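You operate a simulated robot arm through the tools that you are given. There is no shell and no other tool.

The job below is to be done with a simulated robot arm. You get a single attempt, and the scene is never put back.

## Task
Tip the cold tea out of the white mug, rinse it, empty it and fill it to the blue band.
Fine: all tips into the sink; fill from the tap, which ends off; the mug goes back; the other mug stays as it is. Set down upright: what you pick out. What is to be rubbed or washed off counts as gone when no trace of it is left.

It is judged by the outcome, as a careful person would: the job done as asked, and still so three seconds after it is handed in. It fails if anything else is knocked over, pushed out of place, dropped, spilled or broken.

## Robot
A 7-joint arm with a two-finger parallel gripper, fixed in place. Base frame: the origin is on the floor under the middle of its stand, x ahead of it, y to its left, z up; the work surface is at about z = 880. Lengths are in mm, angles in degrees, forces in N, time in s.
It reaches about 1247 mm from its shoulder. Its first joint turns from -132.0 to 132.0 degrees. Payload 3.91 kg.
The TCP is the grasp point between the finger pads, 30 mm short of the fingertips. In the tool frame z runs along the fingers and y along their closing line. Largest opening 110 mm; finger width 20, thickness 10; the body of the gripper, 48 by 112 mm, starts 55 mm behind the TCP.
Orientation is told as [roll, pitch, yaw] about the base's x, y, z axes, in that order, counted from this pose: with the fingers straight down and closing along the base's y, the tool's x points along the base's -x, its y along +y and its z along -z.

## Interface
- The arm moves only by the tool apply_moves. Its arguments are lists of equal length, an entry for each row: "linear": the shift along the base's x, y, z in units of 200 mm (1.0 is 200 mm), a list of three; "angular": the turn, a rotation vector about the base's x, y, z in units of 120 degrees (1.0 is 120 degrees), a list of three; "grip": the closure, from 0 (fully open) to 1 (shut). In form: {"linear": [[tx, ty, tz], ...], "angular": [[ax, ay, az], ...], "grip": [grip, ...]}. A call has 1 to 20 rows; each row is the pose to reach, as a shift and turn from the pose commanded when the call began. A call with a number of a shift or a turn outside -1 to 1 is refused whole. Each row takes 0.2 s and may step no farther than 50 mm and 8.6 degrees from the row before; otherwise, or with a gripper value out of range, the whole call is refused. Where a pose cannot be reached the arm comes as near as it can. A force on the tool above 40 N (or 10 N above the force at the start of the call, whichever is more), or a blocked arm, ends the call early, and 0.2 s more pass. The fingers move at their own pace (about 108 mm/s each) and stop on an object; they squeeze with about 33 N. The grip force told is the motor's: it shows also when the fingers shut on nothing. Time passes only in rows, and 0.2 s behind the last, so rows that repeat a pose let the fingers close. The reply holds the time, the measured pose of the TCP, the force on the tool along the base axes, the opening and the grip force, in the units named above and with some noise, with the torque about the TCP (base axes, N m) and any sound that the robot's microphone picked up.
- Cameras (640 x 400 px; columns grow to the right, rows downward): "scene" is fixed at [400.3, 648.7, 1452.1]; the picture's right is [-1.00, -0.08, 0.00], its down [-0.07, 0.85, -0.53] and it looks along [0.04, -0.52, -0.85] (base axes); focal length 214 px, centre (320, 200). "wrist" rides on the gripper at [72, 17, -103] in the tool frame; the picture's right is [-0.23, 0.97, 0.00], its down [-0.76, -0.18, -0.62] and it looks along [-0.61, -0.14, 0.78] (tool axes); focal length 222 px, centre (320, 200). There is no depth. A picture from a camera that has moved, and an enlarged one, comes with that camera's place and axes in the base frame and with its lens.
- camera(camera): a new picture of that camera. The clock stands still meanwhile.
- enlarge(camera, box): a new picture of the part [left, top, right, bottom] of that camera's present view, enlarged. The clock stands still meanwhile.
- hand_in(): hands the job in; it is judged then, once.

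Nothing tells you positions but the pictures and the camera data. Unless the task says otherwise, let go and move clear before handing in.

The tools are called after ">>>" as name(argument=value, ...) on one line, values as JSON. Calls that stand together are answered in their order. apply_moves: Moves the arm, as the interface text tells. Its arguments: {"type":"object","properties":{"linear":{"type":"array","items":{"type":"array","items":{"type":"number"}}},"angular":{"type":"array","items":{"type":"array","items":{"type":"number"}}},"grip":{"type":"array","items":{"type":"number"}}},"required":["linear","angular","grip"]} The other tools are called the same way: camera (camera) takes a picture; enlarge (camera, box) takes an enlarged picture of a part of a camera's view; hand_in () hands the job in.

At the start:

```text
t: 0.0
ee_pos: [342.7, 528.7, 1220.3]
orientation: [0.1, 0.0, -0.1]
ft_force: [0.6, 0.5, 0.0]
moment: [-0.02, 0.01, 0.01]
finger_gap: 110.0
grasp_force: 0.0
```

scene: 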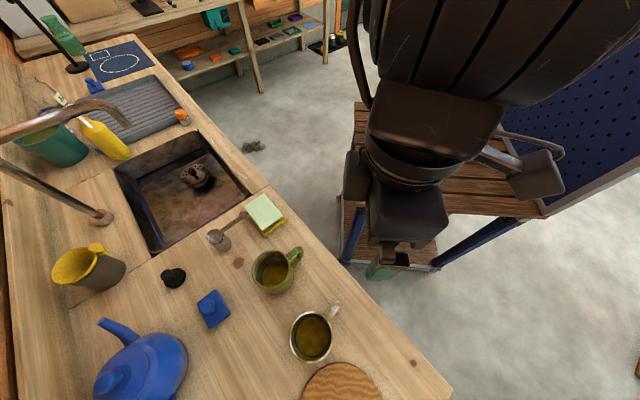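
wrist: 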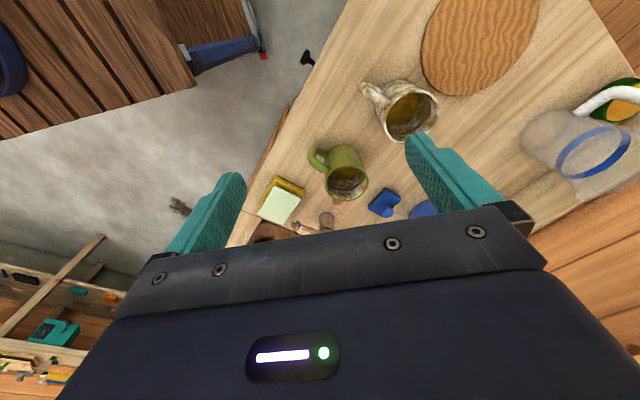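

I see a counter with a sink, a tap spout over it, a green mug and a white mug with tea, and various other things. I'll take closer looks before moving.

>>> enlarge(camera="scene", box=[200, 220, 400, 400])

>>> enlarge(camera="scene", box=[0, 60, 260, 300])

>>> enlarge(camera="wrist", box=[240, 0, 640, 240])

```text
2.22 times, centred on (300, 310) of scene
camera zoom: at [400.3, 648.7, 1452.1], right [-1.0, -0.08, 0.0], down [-0.07, 0.85, -0.53], along [0.04, -0.52, -0.85], focal length 477 px, centre (364, -44)
```

zoom: 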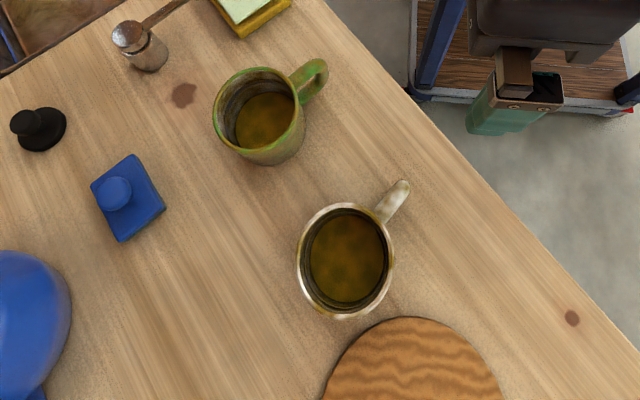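

```text
1.67 times, centred on (130, 180) of scene
camera zoom: at [400.3, 648.7, 1452.1], right [-1.0, -0.08, 0.0], down [-0.07, 0.85, -0.53], along [0.04, -0.52, -0.85], focal length 358 px, centre (637, 233)
```

zoom: 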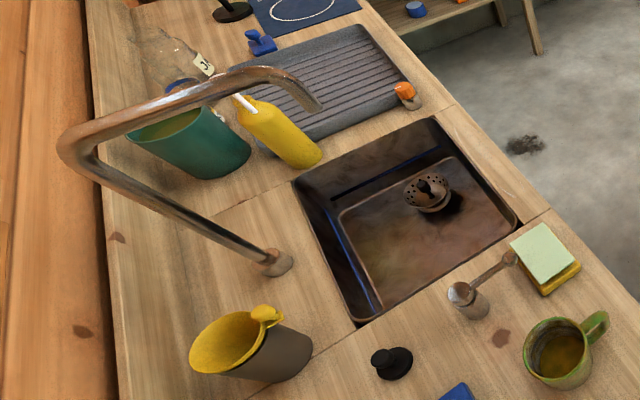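

```text
1.60 times, centred on (440, 120) of wrist
camera zoom: at [270.3, 544.9, 1324.7], right [0.23, 0.97, 0.0], down [0.76, -0.18, 0.62], along [0.61, -0.14, -0.78], focal length 355 px, centre (128, 328)
```

zoom: 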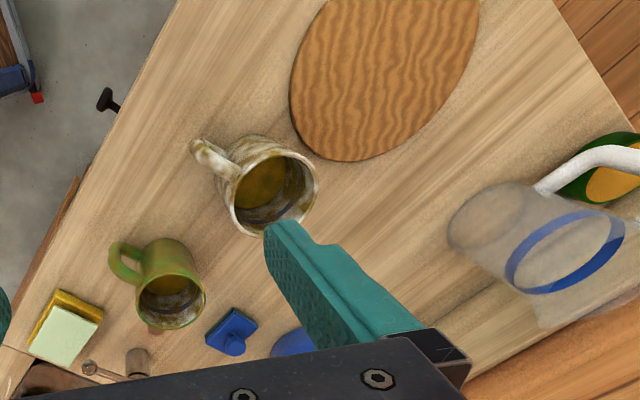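

The white mug looks to be around (414, 657), the green one around (512, 542), and the sink is centred near (875, 257). I'll zoom in on the mug interior, the tap and the small items before moving.

>>> enlarge(camera="scene", box=[270, 290, 360, 370])

>>> enlarge(camera="scene", box=[190, 180, 310, 260])

>>> enlarge(camera="scene", box=[60, 60, 220, 160])

>>> enlarge(camera="wrist", box=[350, 70, 450, 150])

>>> enlarge(camera="wrist", box=[500, 60, 640, 220])

```text
5.00 times, centred on (315, 330) of scene
camera zoom: at [400.3, 648.7, 1452.1], right [-1.0, -0.08, 0.0], down [-0.07, 0.85, -0.53], along [0.04, -0.52, -0.85], focal length 1072 px, centre (345, -450)
```

zoom: 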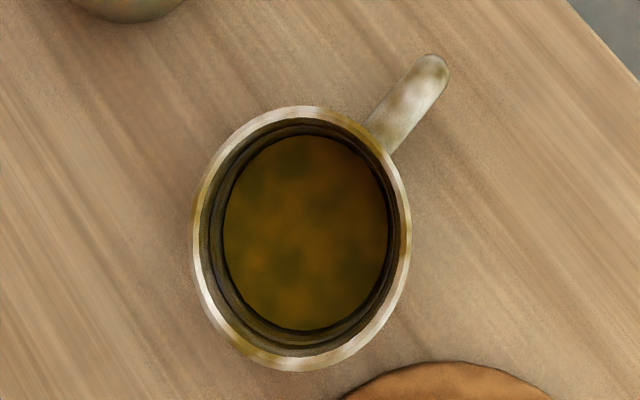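

```text
5.00 times, centred on (250, 220) of scene
camera zoom: at [400.3, 648.7, 1452.1], right [-1.0, -0.08, 0.0], down [-0.07, 0.85, -0.53], along [0.04, -0.52, -0.85], focal length 1072 px, centre (670, 100)
```

zoom: 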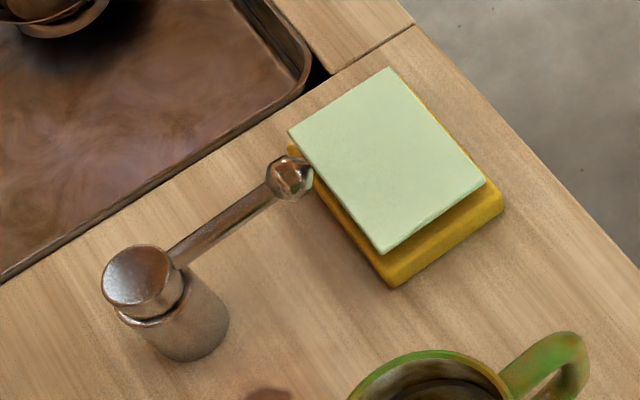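

```text
4.00 times, centred on (140, 110) of scene
camera zoom: at [400.3, 648.7, 1452.1], right [-1.0, -0.08, 0.0], down [-0.07, 0.85, -0.53], along [0.04, -0.52, -0.85], focal length 858 px, centre (1040, 560)
```

zoom: 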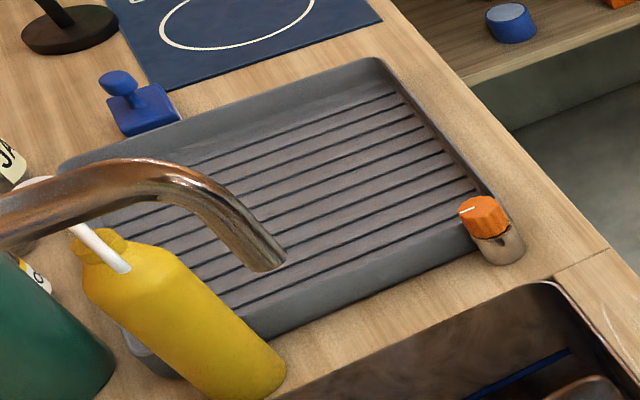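

```text
5.00 times, centred on (400, 110) of wrist
camera zoom: at [270.3, 544.9, 1324.7], right [0.23, 0.97, 0.0], down [0.76, -0.18, 0.62], along [0.61, -0.14, -0.78], focal length 1111 px, centre (-80, 650)
```

zoom: 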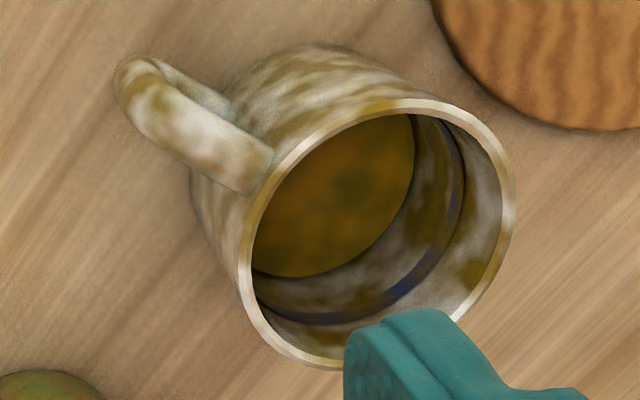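

```text
2.50 times, centred on (570, 140) of wrist
camera zoom: at [270.3, 544.9, 1324.7], right [0.23, 0.97, 0.0], down [0.76, -0.18, 0.62], along [0.61, -0.14, -0.78], focal length 555 px, centre (-305, 350)
```

zoom: 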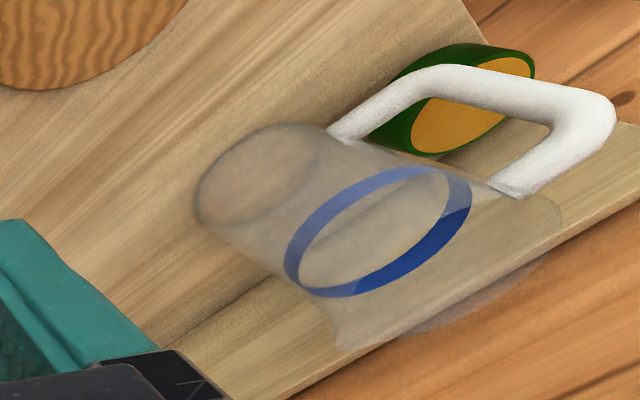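

The mug has a blue band inside, above the tea level, and there are two controls: a lever at about (680, 464) and an orange pointer knob on the far side of the sink. Next I'll move the arm to view both from closer.

>>> apply_moves(linear=[[0.16, -0.11, -0.05], [0.32, -0.22, -0.1], [0.48, -0.33, -0.16], [0.64, -0.44, -0.22], [0.79, -0.55, -0.3]], angular=[[0, 0, 0], [0, 0, 0], [0, 0, 0], [0, 0, 0], [0, 0, 0]], grip=[0, 0, 0, 0, 0])

>>> camera(camera="wrist")

>>> camera(camera="scene")

```text
t: 1.2
ee_pos: [502.3, 421.4, 1158.7]
orientation: [0.0, 0.1, 0.0]
ft_force: [-0.3, 0.3, -0.8]
moment: [-0.02, -0.07, -0.04]
finger_gap: 109.9
grasp_force: 0.2
```

```text
taken
camera wrist: at [429.7, 436.0, 1262.8], right [0.23, 0.97, 0.0], down [0.76, -0.18, 0.62], along [0.61, -0.14, -0.78], focal length 222 px, centre (320, 200)
```

wrist: 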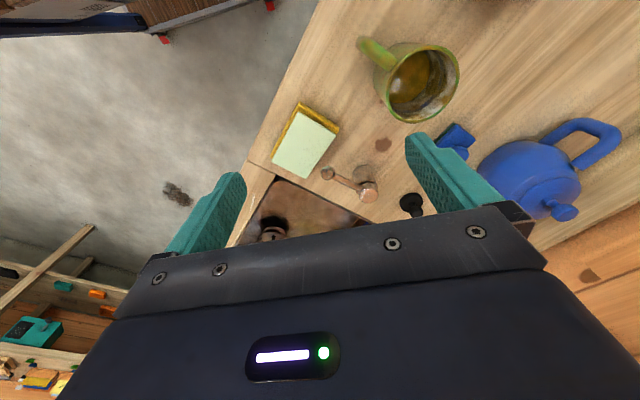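

```text
taken
```

scene: 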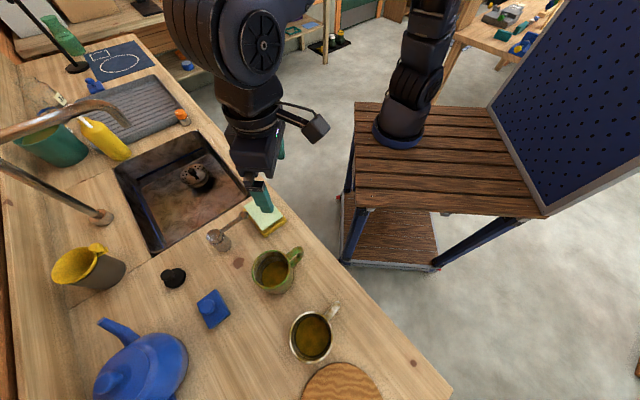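

The wrist view confirms the lever, sponge and black stopper next to the sink. Next I'll pitch the gripper up to look at the spout, the sink interior and the orange knob for triangulation.

>>> apply_moves(linear=[[0.0, -0.07, 0.04], [0.0, -0.14, 0.08], [0.0, -0.21, 0.12], [0.0, -0.28, 0.16], [0.0, -0.35, 0.2], [0.0, -0.42, 0.25], [0.0, -0.45, 0.3]], angular=[[0, -0.07, 0], [0, -0.14, 0], [0, -0.21, 0], [0, -0.28, 0], [0, -0.35, 0], [0, -0.4, 0], [0, -0.4167, 0]], grip=[0, 0, 0, 0, 0, 0, 0])

>>> camera(camera="wrist")

>>> camera(camera="scene")

```text
t: 2.8
ee_pos: [500.9, 328.3, 1221.2]
orientation: [0.0, -50.1, 0.0]
ft_force: [-0.3, 0.5, 0.4]
moment: [-0.01, -0.05, 0.01]
finger_gap: 109.8
grasp_force: 0.0
```

```text
taken
camera wrist: at [375.5, 345.1, 1232.6], right [0.15, 0.97, 0.17], down [0.01, -0.18, 0.98], along [0.99, -0.14, -0.04], focal length 222 px, centre (320, 200)
```

wrist: 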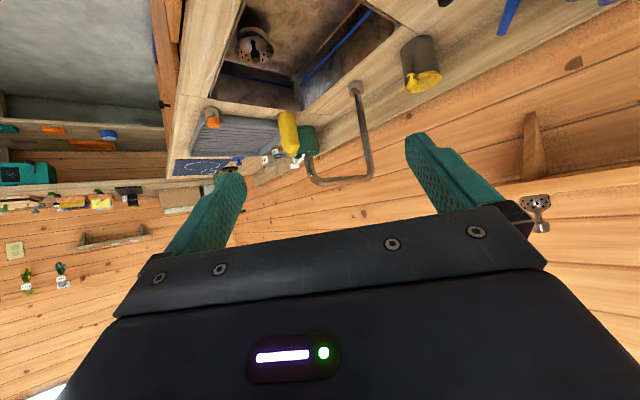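

```text
taken
```

scene: 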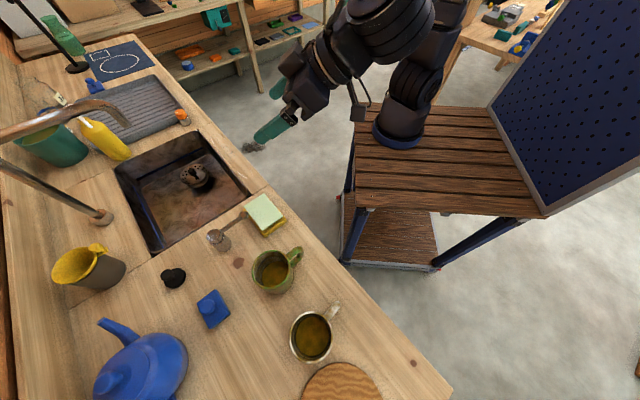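

>>> enlarge(camera="wrist", box=[160, 0, 400, 200])

>>> enlarge(camera="wrist", box=[270, 70, 400, 200])

```text
2.00 times, centred on (280, 100) of wrist
camera zoom: at [375.5, 345.1, 1232.6], right [0.15, 0.97, 0.17], down [0.01, -0.18, 0.98], along [0.99, -0.14, -0.04], focal length 444 px, centre (400, 400)
```

zoom: 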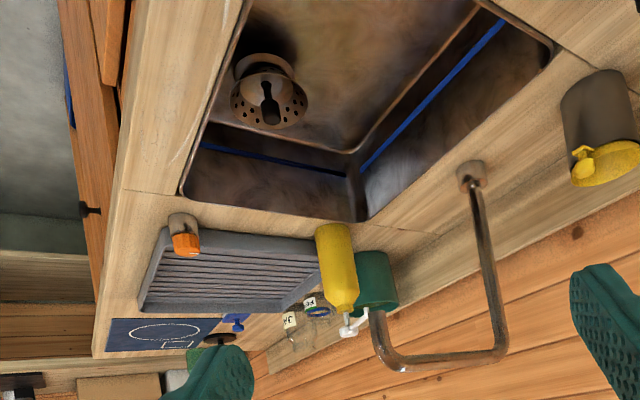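

```text
3.08 times, centred on (335, 135) of wrist
camera zoom: at [375.5, 345.1, 1232.6], right [0.15, 0.97, 0.17], down [0.01, -0.18, 0.98], along [0.99, -0.14, -0.04], focal length 684 px, centre (274, 400)
```

zoom: 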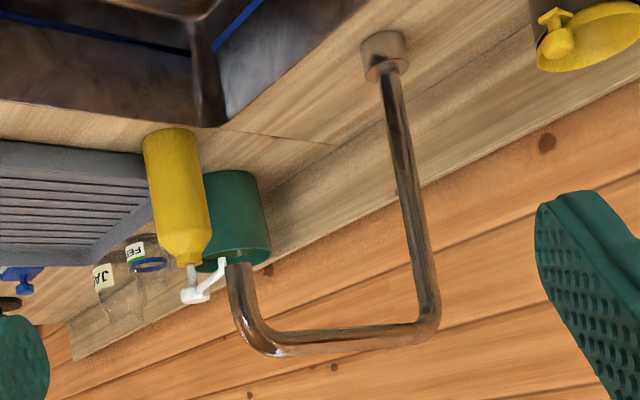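

The spout tip triangulates to about (902, 261, 1103), the orange knob to (991, -23, 922), and the lever runs horizontally from (678, 467) to its ball at (621, 404), z ≈ 948. I'll look at the lever up close next.

>>> apply_moves(linear=[[0.11, 0.075, 0.0], [0.22, 0.15, -0.05], [0.33, 0.22, -0.15], [0.44, 0.3, -0.25], [0.55, 0.38, -0.35], [0.66, 0.45, -0.45], [0.77, 0.525, -0.55], [0.77, 0.525, -0.7]], angular=[[0, 0.06, 0], [0, 0.12, 0], [0, 0.18, 0], [0, 0.24, 0], [0, 0.3, 0], [0, 0.36, 0], [0, 0.4167, 0], [0, 0.4167, 0]], grip=[0, 0, 0, 0, 0, 0, 0, 0])

>>> enlarge(camera="wrist", box=[200, 20, 440, 220])

>>> camera(camera="scene")

```text
t: 4.6
ee_pos: [653.4, 433.6, 1080.5]
orientation: [0.0, 0.0, -0.1]
ft_force: [-0.4, 0.2, -0.1]
moment: [0.05, -0.04, 0.03]
finger_gap: 110.0
grasp_force: 0.0
```

```text
2.00 times, centred on (320, 120) of wrist
camera zoom: at [581.1, 449.2, 1184.6], right [0.23, 0.97, 0.0], down [0.76, -0.18, 0.62], along [0.61, -0.14, -0.78], focal length 444 px, centre (320, 360)
```

zoom: 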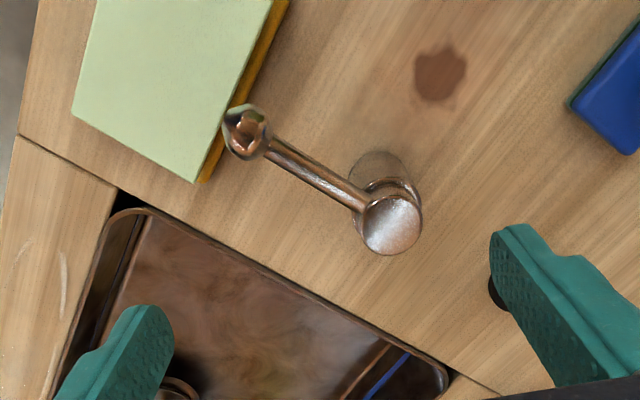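

```text
taken
```

scene: 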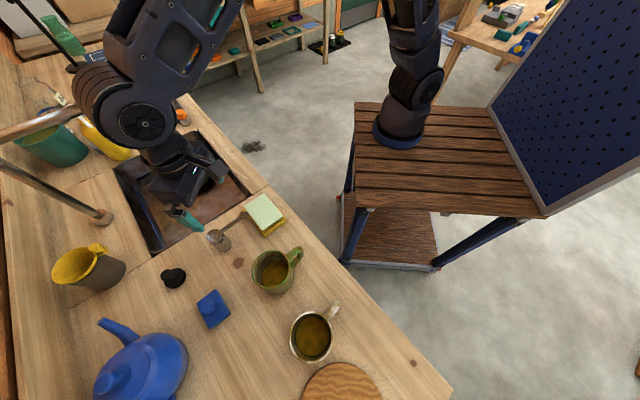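

The lever rod is horizontal at z ≈ 948 with its ball just beside the sponge. I'll yaw the gripper so the fingers straddle the rod, with partial closing above it, then check before lowering.

>>> apply_moves(linear=[[-0.015, -0.012, 0], [-0.03, -0.024, 0], [-0.045, -0.036, 0], [-0.06, -0.048, 0], [-0.075, -0.06, 0], [-0.0845, -0.073, 0], [-0.0845, -0.073, -0.1], [-0.0845, -0.073, -0.2]], angular=[[0, 0, 0.0667], [0, 0, 0.1333], [0, 0, 0.2], [0, 0, 0.2667], [0, 0, 0.3333], [0, 0, 0.4], [0, 0, 0.4], [0, 0, 0.4]], grip=[0.2, 0.4, 0.6, 0.65, 0.65, 0.65, 0.65, 0.65])

>>> camera(camera="wrist")

>>> camera(camera="scene")

```text
t: 6.4
ee_pos: [638.9, 418.8, 1040.3]
orientation: [0.0, 0.1, 48.0]
ft_force: [-0.2, -0.5, 0.3]
moment: [0.0, -0.01, 0.01]
finger_gap: 38.5
grasp_force: 0.0
```

```text
taken
camera wrist: at [578.5, 375.7, 1143.5], right [-0.57, 0.82, 0.0], down [0.64, 0.45, 0.62], along [0.51, 0.36, -0.78], focal length 222 px, centre (320, 200)
```

wrist: 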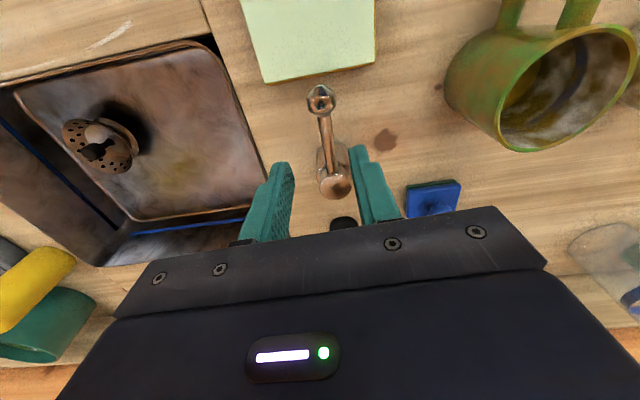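

```text
taken
```

scene: 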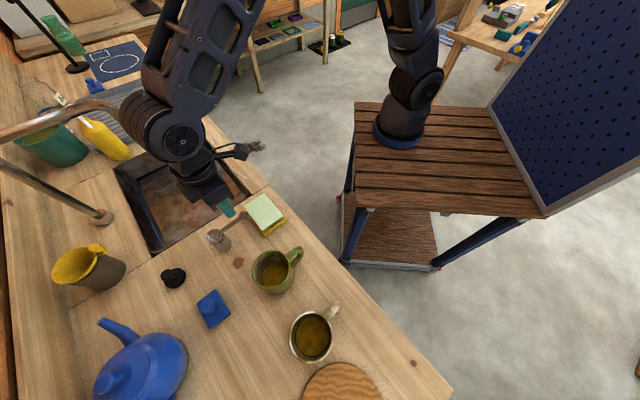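

The rod lies between the fingers. I'll lower so the fingertips straddle it.

>>> apply_moves(linear=[[-0.012, 0.012, -0.12], [-0.012, 0.012, -0.24], [-0.012, 0.012, -0.34], [-0.012, 0.012, -0.42]], angular=[[0, 0, 0], [0, 0, 0], [0, 0, 0], [0, 0, 0]], grip=[0.65, 0.65, 0.65, 0.65])

>>> camera(camera="wrist")

>>> enlarge(camera="scene", box=[180, 180, 300, 260])

```text
t: 7.4
ee_pos: [634.5, 419.7, 956.9]
orientation: [0.0, -0.1, 48.1]
ft_force: [-0.4, 0.0, -0.2]
moment: [0.02, -0.01, -0.02]
finger_gap: 38.5
grasp_force: 0.1
```

```text
taken
camera wrist: at [574.2, 376.1, 1061.1], right [-0.57, 0.82, 0.0], down [0.64, 0.45, 0.62], along [0.51, 0.36, -0.78], focal length 222 px, centre (320, 200)
```

wrist: 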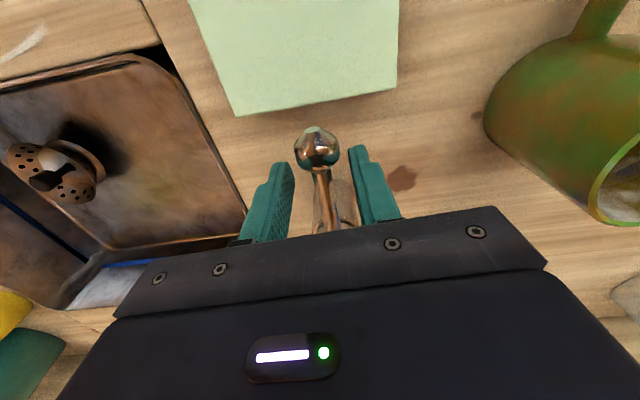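

```text
5.00 times, centred on (240, 220) of scene
camera zoom: at [400.3, 648.7, 1452.1], right [-1.0, -0.08, 0.0], down [-0.07, 0.85, -0.53], along [0.04, -0.52, -0.85], focal length 1072 px, centre (720, 100)
```

zoom: 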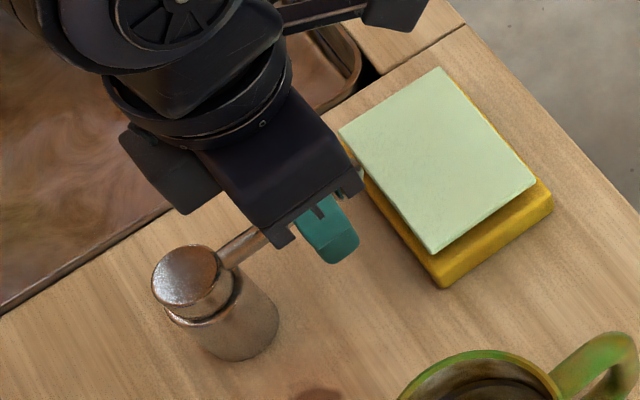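

The fingers straddle the rod next to the ball. I'll test a gentle push toward the sink side and watch the force.

>>> apply_moves(linear=[[0.018, -0.0175, 0], [0.036, -0.035, 0], [0.054, -0.0525, 0], [0.065, -0.0625, 0], [0.075, -0.0725, 0], [0.085, -0.0825, 0]], angular=[[0, 0, 0], [0, 0, 0], [0, 0, 0], [0, 0, 0], [0, 0, 0], [0, 0, 0]], grip=[0.65, 0.65, 0.65, 0.65, 0.65, 0.65])

>>> camera(camera="wrist")

>>> camera(camera="scene")

```text
t: 8.8
ee_pos: [650.1, 407.5, 956.8]
orientation: [0.1, 0.1, 48.1]
ft_force: [-30.7, 12.9, -4.4]
moment: [0.04, 0.1, -0.06]
finger_gap: 54.2
grasp_force: 15.2
```

```text
taken
camera wrist: at [590.0, 363.8, 1061.0], right [-0.57, 0.82, 0.0], down [0.64, 0.45, 0.62], along [0.51, 0.36, -0.78], focal length 222 px, centre (320, 200)
```

wrist: 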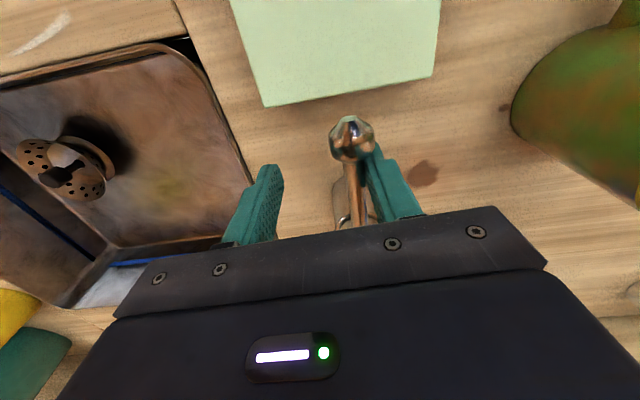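

```text
taken
```

scene: 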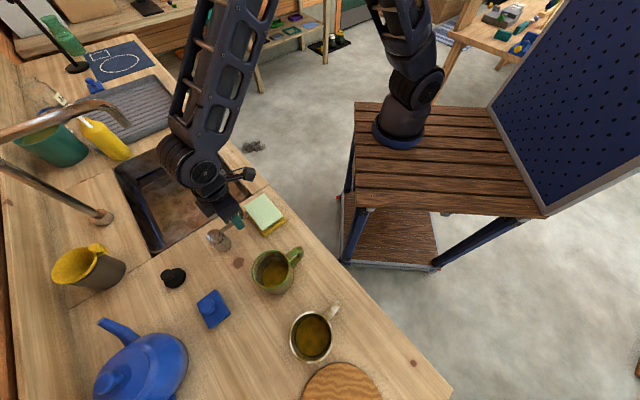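

The lever didn't budge that way (about 33 N and the ball stayed at (620, 405)). I'll back off and test the opposite direction gently.

>>> apply_moves(linear=[[-0.04, 0.04, 0], [-0.085, 0.0825, 0], [-0.12, 0.116, 0], [-0.138, 0.134, 0], [-0.148, 0.144, 0], [-0.156, 0.152, 0], [-0.164, 0.16, 0]], angular=[[0, 0, 0], [0, 0, 0], [0, 0, 0], [0, 0, 0], [0, 0, 0], [0, 0, 0], [0, 0, 0]], grip=[0.65, 0.65, 0.65, 0.65, 0.65, 0.65, 0.65])

>>> camera(camera="wrist")

>>> camera(camera="scene")

```text
t: 10.4
ee_pos: [619.1, 437.9, 958.0]
orientation: [0.0, 0.0, 47.9]
ft_force: [0.4, -0.5, -0.1]
moment: [0.01, -0.01, 0.02]
finger_gap: 38.4
grasp_force: 0.0
```

```text
taken
camera wrist: at [558.5, 393.6, 1061.3], right [-0.57, 0.82, 0.0], down [0.64, 0.45, 0.62], along [0.51, 0.36, -0.78], focal length 222 px, centre (320, 200)
```

wrist: 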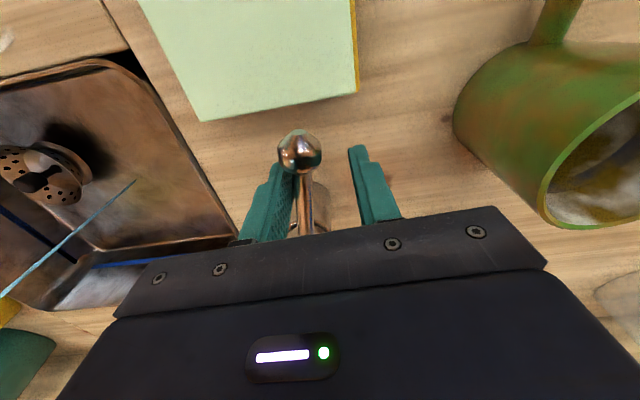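

```text
taken
```

scene: 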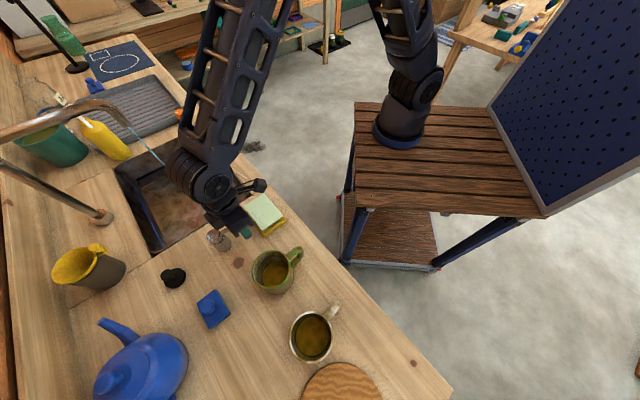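

Pushing the lever the other way (clockwise from above) starts a thin stream from the spout, so this is the tap control. I'll look closely at the stream and the drain.

>>> enlarge(camera="wrist", box=[0, 60, 250, 220])

>>> enlarge(camera="scene", box=[60, 90, 260, 260])

```text
2.50 times, centred on (125, 140) of wrist
camera zoom: at [558.5, 393.6, 1061.3], right [-0.57, 0.82, 0.0], down [0.64, 0.45, 0.62], along [0.51, 0.36, -0.78], focal length 555 px, centre (808, 350)
```

zoom: 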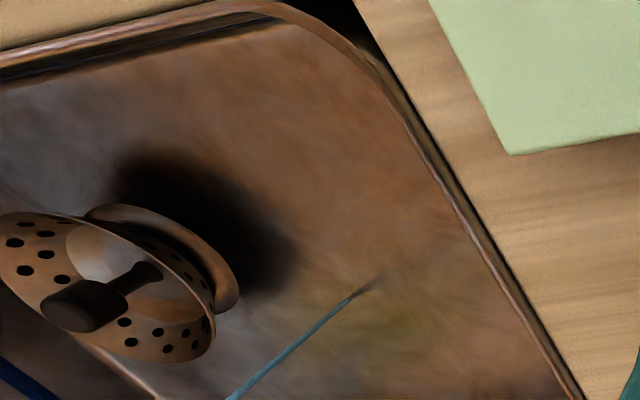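

```text
2.35 times, centred on (160, 175) of scene
camera zoom: at [400.3, 648.7, 1452.1], right [-1.0, -0.08, 0.0], down [-0.07, 0.85, -0.53], along [0.04, -0.52, -0.85], focal length 505 px, centre (696, 259)
```

zoom: 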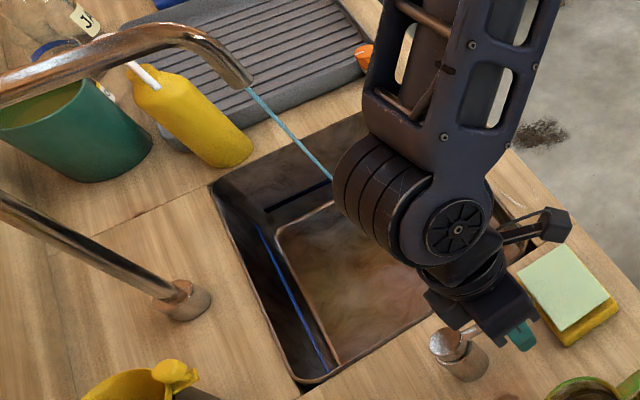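

The sink floor is at z ≈ 737 and the stream falls at about (902, 261), with no water pooling yet. I'll open the valve slightly more, then free the fingers and rise clear.

>>> apply_moves(linear=[[-0.015, 0.02, 0], [-0.03, 0.042, 0], [-0.03, 0.042, 0], [0.015, 0.0, 0], [0.015, 0.0, 0.1], [0.015, 0.0, 0.3], [0.015, 0.0, 0.5], [0.015, 0.0, 0.62]], angular=[[0, 0, 0], [0, 0, 0], [0, 0, 0], [0, 0, 0], [0, 0, 0], [0, 0, 0], [0, 0, 0], [0, 0, 0]], grip=[0.65, 0.65, 0.65, 0.65, 0.65, 0.65, 0.65, 0.65])

>>> camera(camera="wrist")

>>> enlarge(camera="scene", box=[60, 90, 260, 260])

```text
t: 12.2
ee_pos: [622.3, 437.7, 1078.8]
orientation: [0.0, 0.0, 48.0]
ft_force: [0.9, 0.1, -0.3]
moment: [0.01, 0.01, 0.03]
finger_gap: 38.4
grasp_force: 0.1
```

```text
taken
camera wrist: at [561.4, 393.9, 1182.4], right [-0.57, 0.82, 0.0], down [0.64, 0.45, 0.62], along [0.51, 0.36, -0.78], focal length 222 px, centre (320, 200)
```

wrist: 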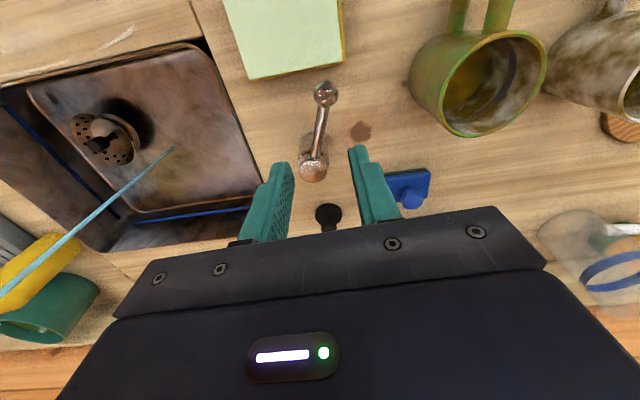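

```text
2.35 times, centred on (160, 175) of scene
camera zoom: at [400.3, 648.7, 1452.1], right [-1.0, -0.08, 0.0], down [-0.07, 0.85, -0.53], along [0.04, -0.52, -0.85], focal length 505 px, centre (696, 259)
```

zoom: 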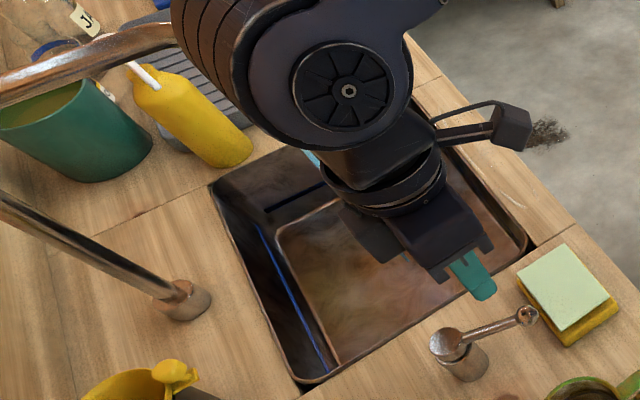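

The lever stays where I left it and the stream runs steadily. I'll head for the white mug now, opening the fingers and tilting to a 45° approach on the handle's side.

>>> apply_moves(linear=[[-0.15, 0.08, 0.02], [-0.33, 0.18, 0.04], [-0.51, 0.28, 0.06], [-0.69, 0.38, 0.06], [-0.87, 0.48, 0.06], [-1.0, 0.58, 0.06]], angular=[[0, 0, 0.01], [0, 0, 0.02], [0, 0, 0.033], [0, 0, 0.033], [0, 0, 0.033], [0, 0, 0.033]], grip=[0.5, 0.3, 0.1, 0, 0, 0])

>>> apply_moves(linear=[[-0.06, 0.03, 0], [-0.12, 0.06, 0], [-0.18, 0.09, 0], [-0.24, 0.12, 0], [-0.3, 0.15, 0], [-0.33, 0.155, -0.1]], angular=[[0.05, -0.039, 0], [0.1, -0.078, 0], [0.15, -0.117, 0], [0.2, -0.156, 0], [0.25, -0.195, 0], [0.2955, -0.231, 0]], grip=[0, 0, 0, 0, 0, 0])

>>> camera(camera="wrist")

>>> camera(camera="scene")

```text
t: 13.6
ee_pos: [422.1, 554.7, 1094.1]
orientation: [0.0, 0.0, 51.9]
ft_force: [-0.6, 0.5, -0.4]
moment: [0.01, 0.03, 0.0]
finger_gap: 110.1
grasp_force: 0.1
```

```text
t: 15.0
ee_pos: [351.7, 587.5, 1073.7]
orientation: [0.2, -45.1, 52.0]
ft_force: [-2.1, 0.3, 0.6]
moment: [-0.03, -0.08, -0.1]
finger_gap: 110.0
grasp_force: 0.1
```

```text
taken
camera wrist: at [262.4, 498.0, 1095.4], right [-0.67, 0.72, 0.16], down [0.2, -0.03, 0.98], along [0.71, 0.69, -0.12], focal length 222 px, centre (320, 200)
```

wrist: 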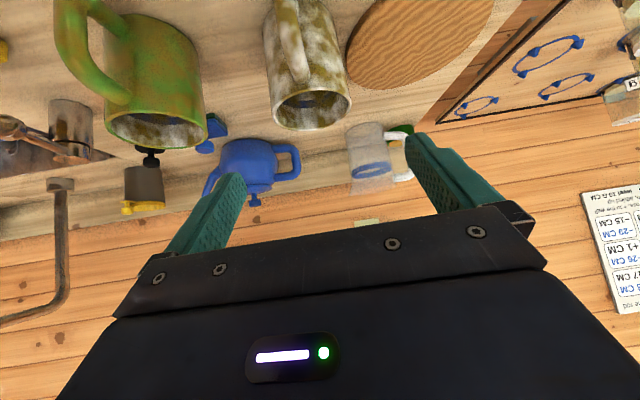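

```text
taken
```

scene: 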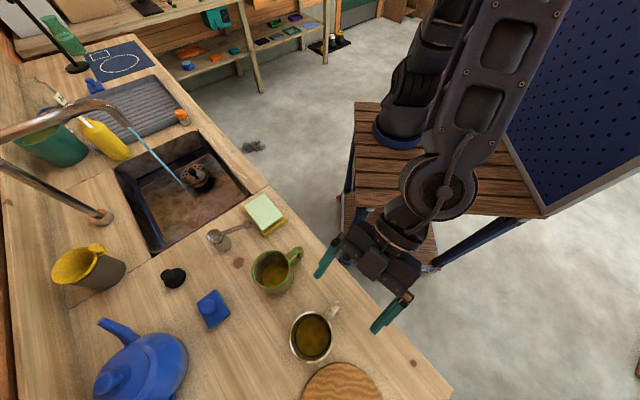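

The mug's handle faces the gripper nearly squarely. I'll zoom in for a precise alignment before descending.

>>> enlarge(camera="wrist", box=[240, 0, 380, 140])

>>> enlarge(camera="scene", box=[270, 280, 370, 380])

>>> enlarge(camera="scene", box=[100, 100, 280, 260])

```text
2.86 times, centred on (310, 70) of wrist
camera zoom: at [262.4, 498.0, 1095.4], right [-0.67, 0.72, 0.16], down [0.2, -0.03, 0.98], along [0.71, 0.69, -0.12], focal length 635 px, centre (349, 571)
```

zoom: 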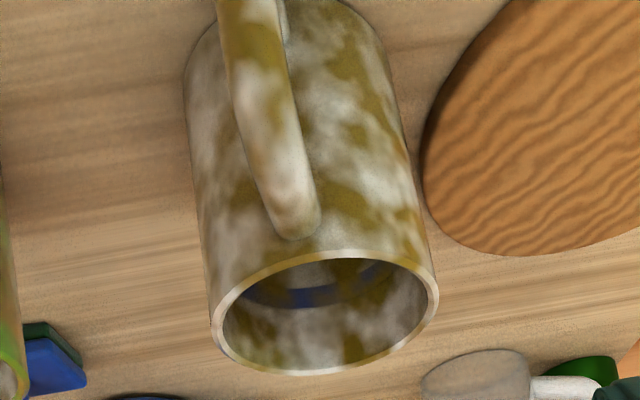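

```text
4.00 times, centred on (320, 330) of scene
camera zoom: at [400.3, 648.7, 1452.1], right [-1.0, -0.08, 0.0], down [-0.07, 0.85, -0.53], along [0.04, -0.52, -0.85], focal length 858 px, centre (320, -320)
```

zoom: 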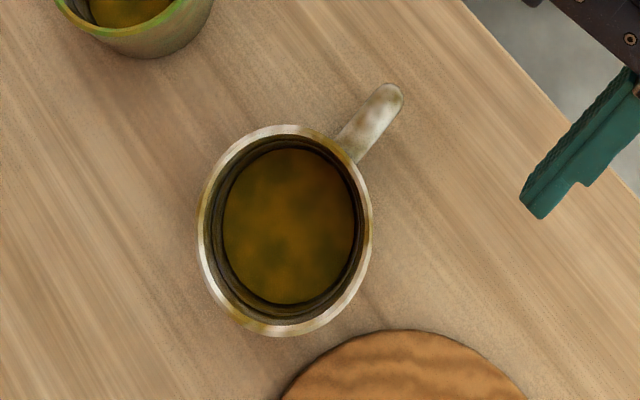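

```text
2.50 times, centred on (190, 180) of scene
camera zoom: at [400.3, 648.7, 1452.1], right [-1.0, -0.08, 0.0], down [-0.07, 0.85, -0.53], along [0.04, -0.52, -0.85], focal length 536 px, centre (645, 250)
```

zoom: 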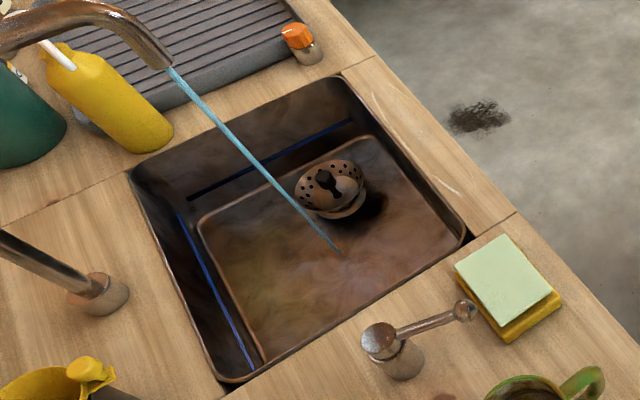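

The mug axis is at about (415.5, 658.5), handle azimuth 232°, rim z ≈ 974. I'll shift to a pre-grasp point and slide in along the finger direction.

>>> apply_moves(linear=[[0.03, 0.01, -0.13], [0.055, 0.017, -0.27], [0.055, 0.017, -0.27]], angular=[[0, 0, 0], [0, 0, 0], [0, 0, 0]], grip=[0, 0, 0])

>>> camera(camera="wrist")

>>> enlarge(camera="scene", box=[250, 220, 450, 400])

```text
t: 15.8
ee_pos: [365.7, 589.0, 1018.5]
orientation: [0.1, -45.1, 51.8]
ft_force: [-0.9, 0.6, 0.5]
moment: [-0.01, 0.02, -0.01]
finger_gap: 110.1
grasp_force: 0.0
```

```text
taken
camera wrist: at [276.8, 500.3, 1041.0], right [-0.67, 0.73, 0.16], down [0.2, -0.03, 0.98], along [0.72, 0.69, -0.12], focal length 222 px, centre (320, 200)
```

wrist: 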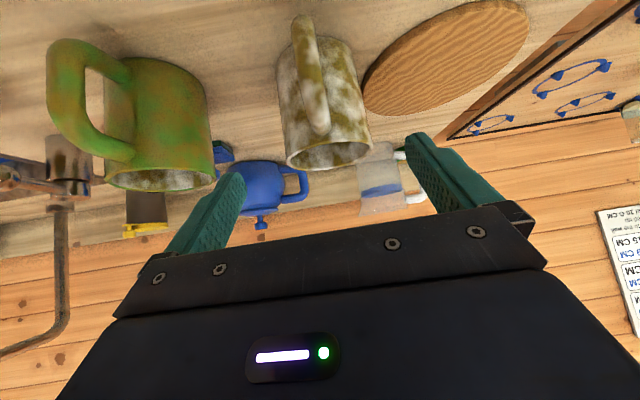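

```text
2.22 times, centred on (350, 310) of scene
camera zoom: at [400.3, 648.7, 1452.1], right [-1.0, -0.08, 0.0], down [-0.07, 0.85, -0.53], along [0.04, -0.52, -0.85], focal length 477 px, centre (253, -44)
```

zoom: 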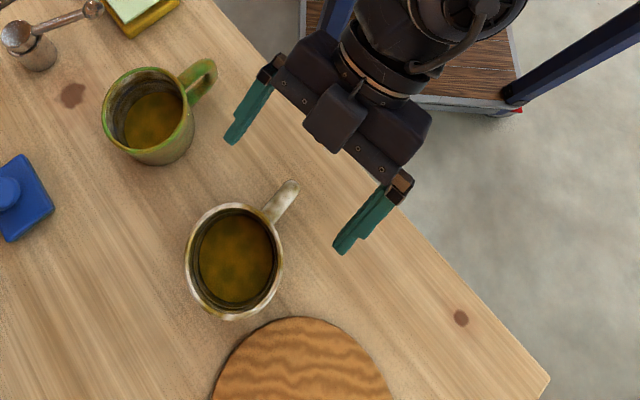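

The fingers are lined up on either side of the mug with the handle between them. I'll slide in along the finger direction.

>>> apply_moves(linear=[[0.04, 0.053, -0.065], [0.08, 0.106, -0.13], [0.12, 0.159, -0.195], [0.15, 0.2, -0.25], [0.18, 0.24, -0.3], [0.205, 0.27, -0.345]], angular=[[0, 0, 0], [0, 0, 0], [0, 0, 0], [0, 0, 0], [0, 0, 0], [0, 0, 0]], grip=[0, 0, 0, 0, 0, 0])

>>> camera(camera="wrist")

>>> enlarge(camera="scene", box=[250, 240, 410, 380])

```text
t: 17.2
ee_pos: [409.2, 642.5, 950.3]
orientation: [-0.1, -45.0, 51.8]
ft_force: [-0.1, -0.2, 0.3]
moment: [-0.04, -0.01, -0.02]
finger_gap: 110.2
grasp_force: 0.1
```

```text
taken
camera wrist: at [320.3, 553.7, 972.2], right [-0.67, 0.73, 0.16], down [0.2, -0.03, 0.98], along [0.72, 0.69, -0.12], focal length 222 px, centre (320, 200)
```

wrist: 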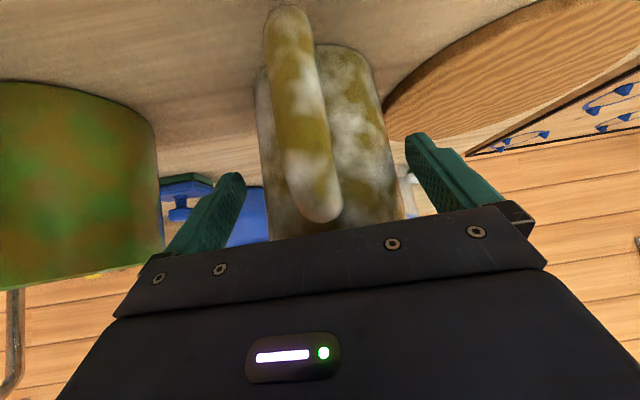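

```text
2.86 times, centred on (330, 310) of scene
camera zoom: at [400.3, 648.7, 1452.1], right [-1.0, -0.08, 0.0], down [-0.07, 0.85, -0.53], along [0.04, -0.52, -0.85], focal length 613 px, centre (291, -114)
```

zoom: 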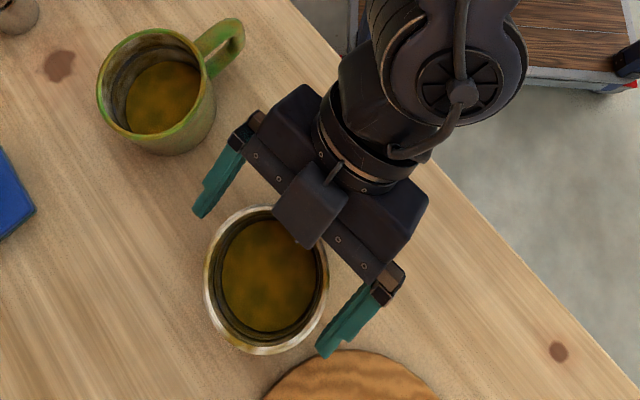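

Fingers straddle the mug with no contact. I'll advance a few millimetres more, keeping the palm above the handle, and then close gently.

>>> apply_moves(linear=[[0.009, 0.018, -0.008], [0.0185, 0.037, -0.015], [0.0185, 0.037, -0.015], [0.0185, 0.037, -0.015], [0.0185, 0.037, -0.015], [0.0185, 0.037, -0.015], [0.0185, 0.037, -0.015]], angular=[[0, 0, 0], [0, 0, 0], [0, 0, 0], [0, 0, 0], [0, 0, 0], [0, 0, 0], [0, 0, 0]], grip=[0, 0, 0.1, 0.18, 0.22, 0.24, 0.26])

>>> camera(camera="wrist")

>>> enlarge(camera="scene", box=[250, 240, 410, 380])

```text
t: 18.8
ee_pos: [411.4, 649.1, 948.0]
orientation: [0.0, -45.2, 51.9]
ft_force: [-14.0, -5.3, 38.0]
moment: [-1.23, 1.19, -0.13]
finger_gap: 83.4
grasp_force: 1.8
```

```text
taken
camera wrist: at [321.8, 560.3, 970.1], right [-0.67, 0.73, 0.16], down [0.2, -0.03, 0.98], along [0.72, 0.69, -0.12], focal length 222 px, centre (320, 200)
```

wrist: 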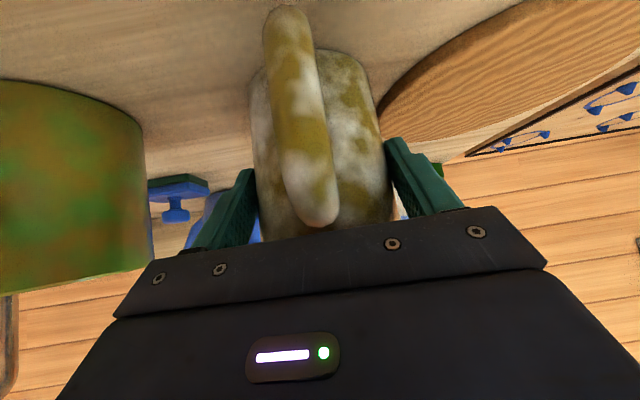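

```text
2.86 times, centred on (330, 310) of scene
camera zoom: at [400.3, 648.7, 1452.1], right [-1.0, -0.08, 0.0], down [-0.07, 0.85, -0.53], along [0.04, -0.52, -0.85], focal length 613 px, centre (291, -114)
```

zoom: 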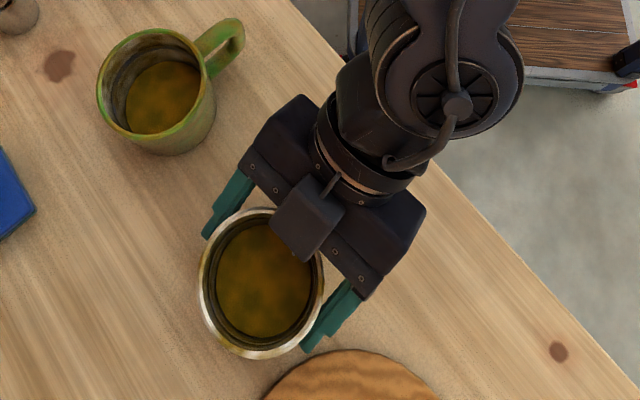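

The palm's lower edge is pressing on the handle top (about 38 N up). I'll open slightly and rise several millimetres to relieve it, then recheck.

>>> apply_moves(linear=[[0, 0, 0.0], [0, 0, 0.01], [0, 0, 0.02], [0, 0, 0.03], [0, 0, 0.04], [0, 0, 0.045]], angular=[[0, 0, 0], [0, 0, 0], [0, 0, 0], [0, 0, 0], [0, 0, 0], [0, 0, 0]], grip=[0.15, 0.15, 0.15, 0.15, 0.15, 0.15])

>>> enlarge(camera="wrist", box=[180, 0, 460, 260])

>>> enlarge(camera="scene", box=[250, 240, 410, 380])

```text
t: 20.2
ee_pos: [413.4, 648.9, 955.3]
orientation: [0.0, -45.0, 51.9]
ft_force: [-0.3, 0.5, 0.9]
moment: [-0.02, 0.03, 0.0]
finger_gap: 93.4
grasp_force: 0.0
```

```text
1.54 times, centred on (320, 130) of wrist
camera zoom: at [322.1, 560.1, 978.4], right [-0.67, 0.73, 0.16], down [0.2, -0.03, 0.98], along [0.72, 0.69, -0.12], focal length 342 px, centre (320, 308)
```

zoom: 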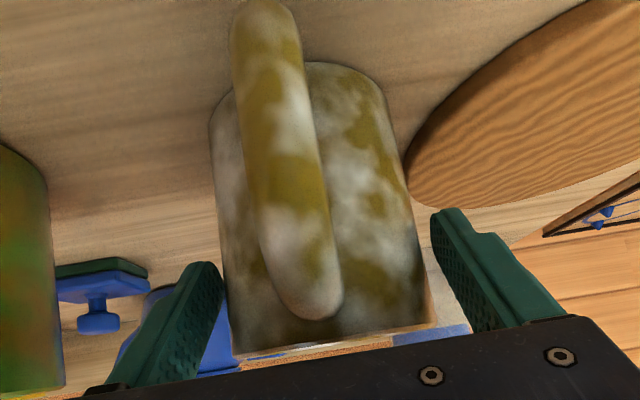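

```text
2.86 times, centred on (330, 310) of scene
camera zoom: at [400.3, 648.7, 1452.1], right [-1.0, -0.08, 0.0], down [-0.07, 0.85, -0.53], along [0.04, -0.52, -0.85], focal length 613 px, centre (291, -114)
```

zoom: 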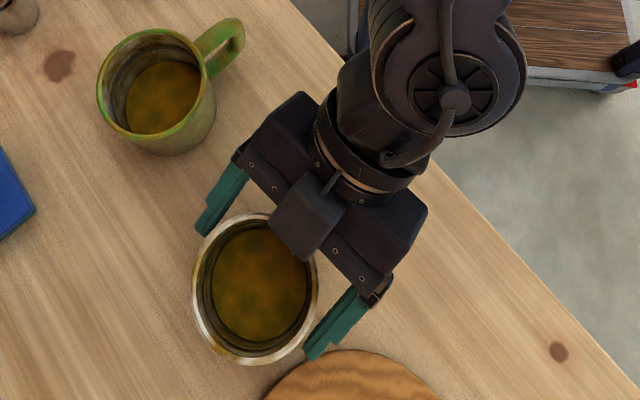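

The contact is relieved; the mug was nudged about 8 mm forward, which I'll correct when placing it back. I'll advance horizontally at this height, then close.

>>> apply_moves(linear=[[0.005, 0.015, 0], [0.01, 0.03, 0], [0.0155, 0.0445, 0], [0.0155, 0.0445, 0], [0.0155, 0.0445, 0]], angular=[[0, 0, 0], [0, 0, 0], [0, 0, 0], [0, 0, 0], [0, 0, 0]], grip=[0.15, 0.15, 0.15, 0.18, 0.2])

>>> enlarge(camera="wrist", box=[180, 0, 460, 260])

>>> enlarge(camera="scene", box=[250, 240, 410, 380])

```text
t: 21.4
ee_pos: [414.9, 657.8, 956.2]
orientation: [0.0, -45.0, 51.8]
ft_force: [0.5, -0.3, -0.2]
moment: [-0.01, 0.01, -0.03]
finger_gap: 89.0
grasp_force: 0.5
```

```text
1.54 times, centred on (320, 130) of wrist
camera zoom: at [325.5, 569.4, 979.1], right [-0.67, 0.73, 0.16], down [0.2, -0.03, 0.98], along [0.72, 0.69, -0.12], focal length 342 px, centre (320, 308)
```

zoom: 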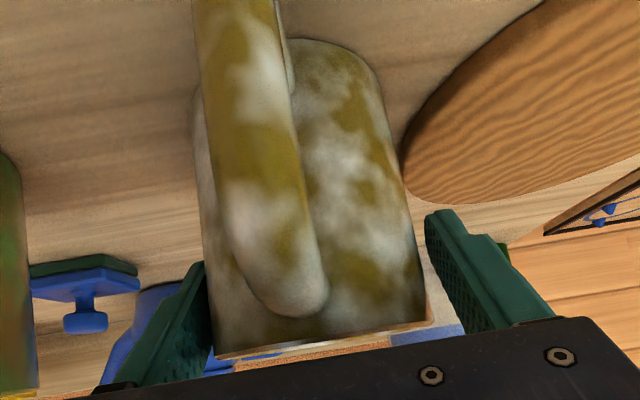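

```text
2.86 times, centred on (330, 310) of scene
camera zoom: at [400.3, 648.7, 1452.1], right [-1.0, -0.08, 0.0], down [-0.07, 0.85, -0.53], along [0.04, -0.52, -0.85], focal length 613 px, centre (291, -114)
```

zoom: 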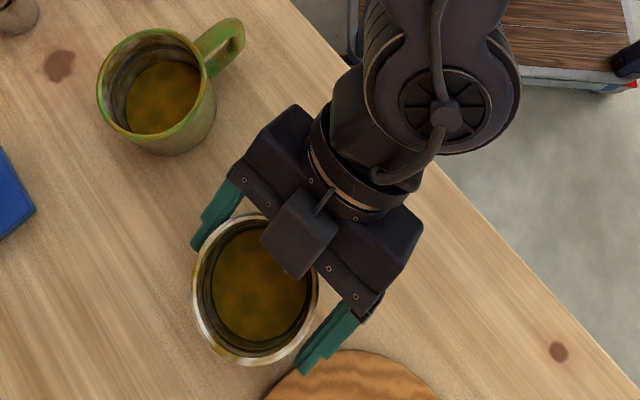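

Clear of contact and aligned. Now closing on the mug body.

>>> apply_moves(linear=[[0, 0, 0], [0, 0, 0], [0, 0, 0], [0, 0, 0], [0, 0, 0], [0, 0, 0]], angular=[[0, 0, 0], [0, 0, 0], [0, 0, 0], [0, 0, 0], [0, 0, 0], [0, 0, 0]], grip=[0.22, 0.24, 0.26, 0.3, 0.4, 0.4])

>>> enlarge(camera="wrist", box=[180, 0, 460, 260])

>>> enlarge(camera="scene", box=[250, 240, 410, 380])

```text
t: 22.8
ee_pos: [415.0, 657.5, 957.9]
orientation: [0.0, -45.0, 52.0]
ft_force: [0.6, -0.2, 0.1]
moment: [0.06, 0.1, -0.03]
finger_gap: 82.7
grasp_force: 33.1
```

```text
1.54 times, centred on (320, 130) of wrist
camera zoom: at [325.4, 569.4, 979.1], right [-0.67, 0.73, 0.16], down [0.2, -0.03, 0.98], along [0.72, 0.69, -0.12], focal length 342 px, centre (320, 308)
```

zoom: 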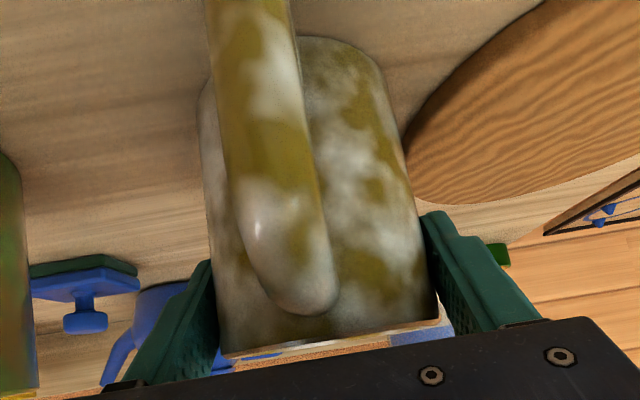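

```text
2.86 times, centred on (330, 310) of scene
camera zoom: at [400.3, 648.7, 1452.1], right [-1.0, -0.08, 0.0], down [-0.07, 0.85, -0.53], along [0.04, -0.52, -0.85], focal length 613 px, centre (291, -114)
```

zoom: 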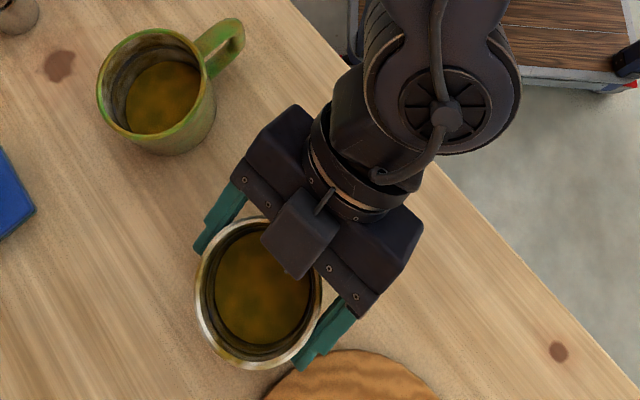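

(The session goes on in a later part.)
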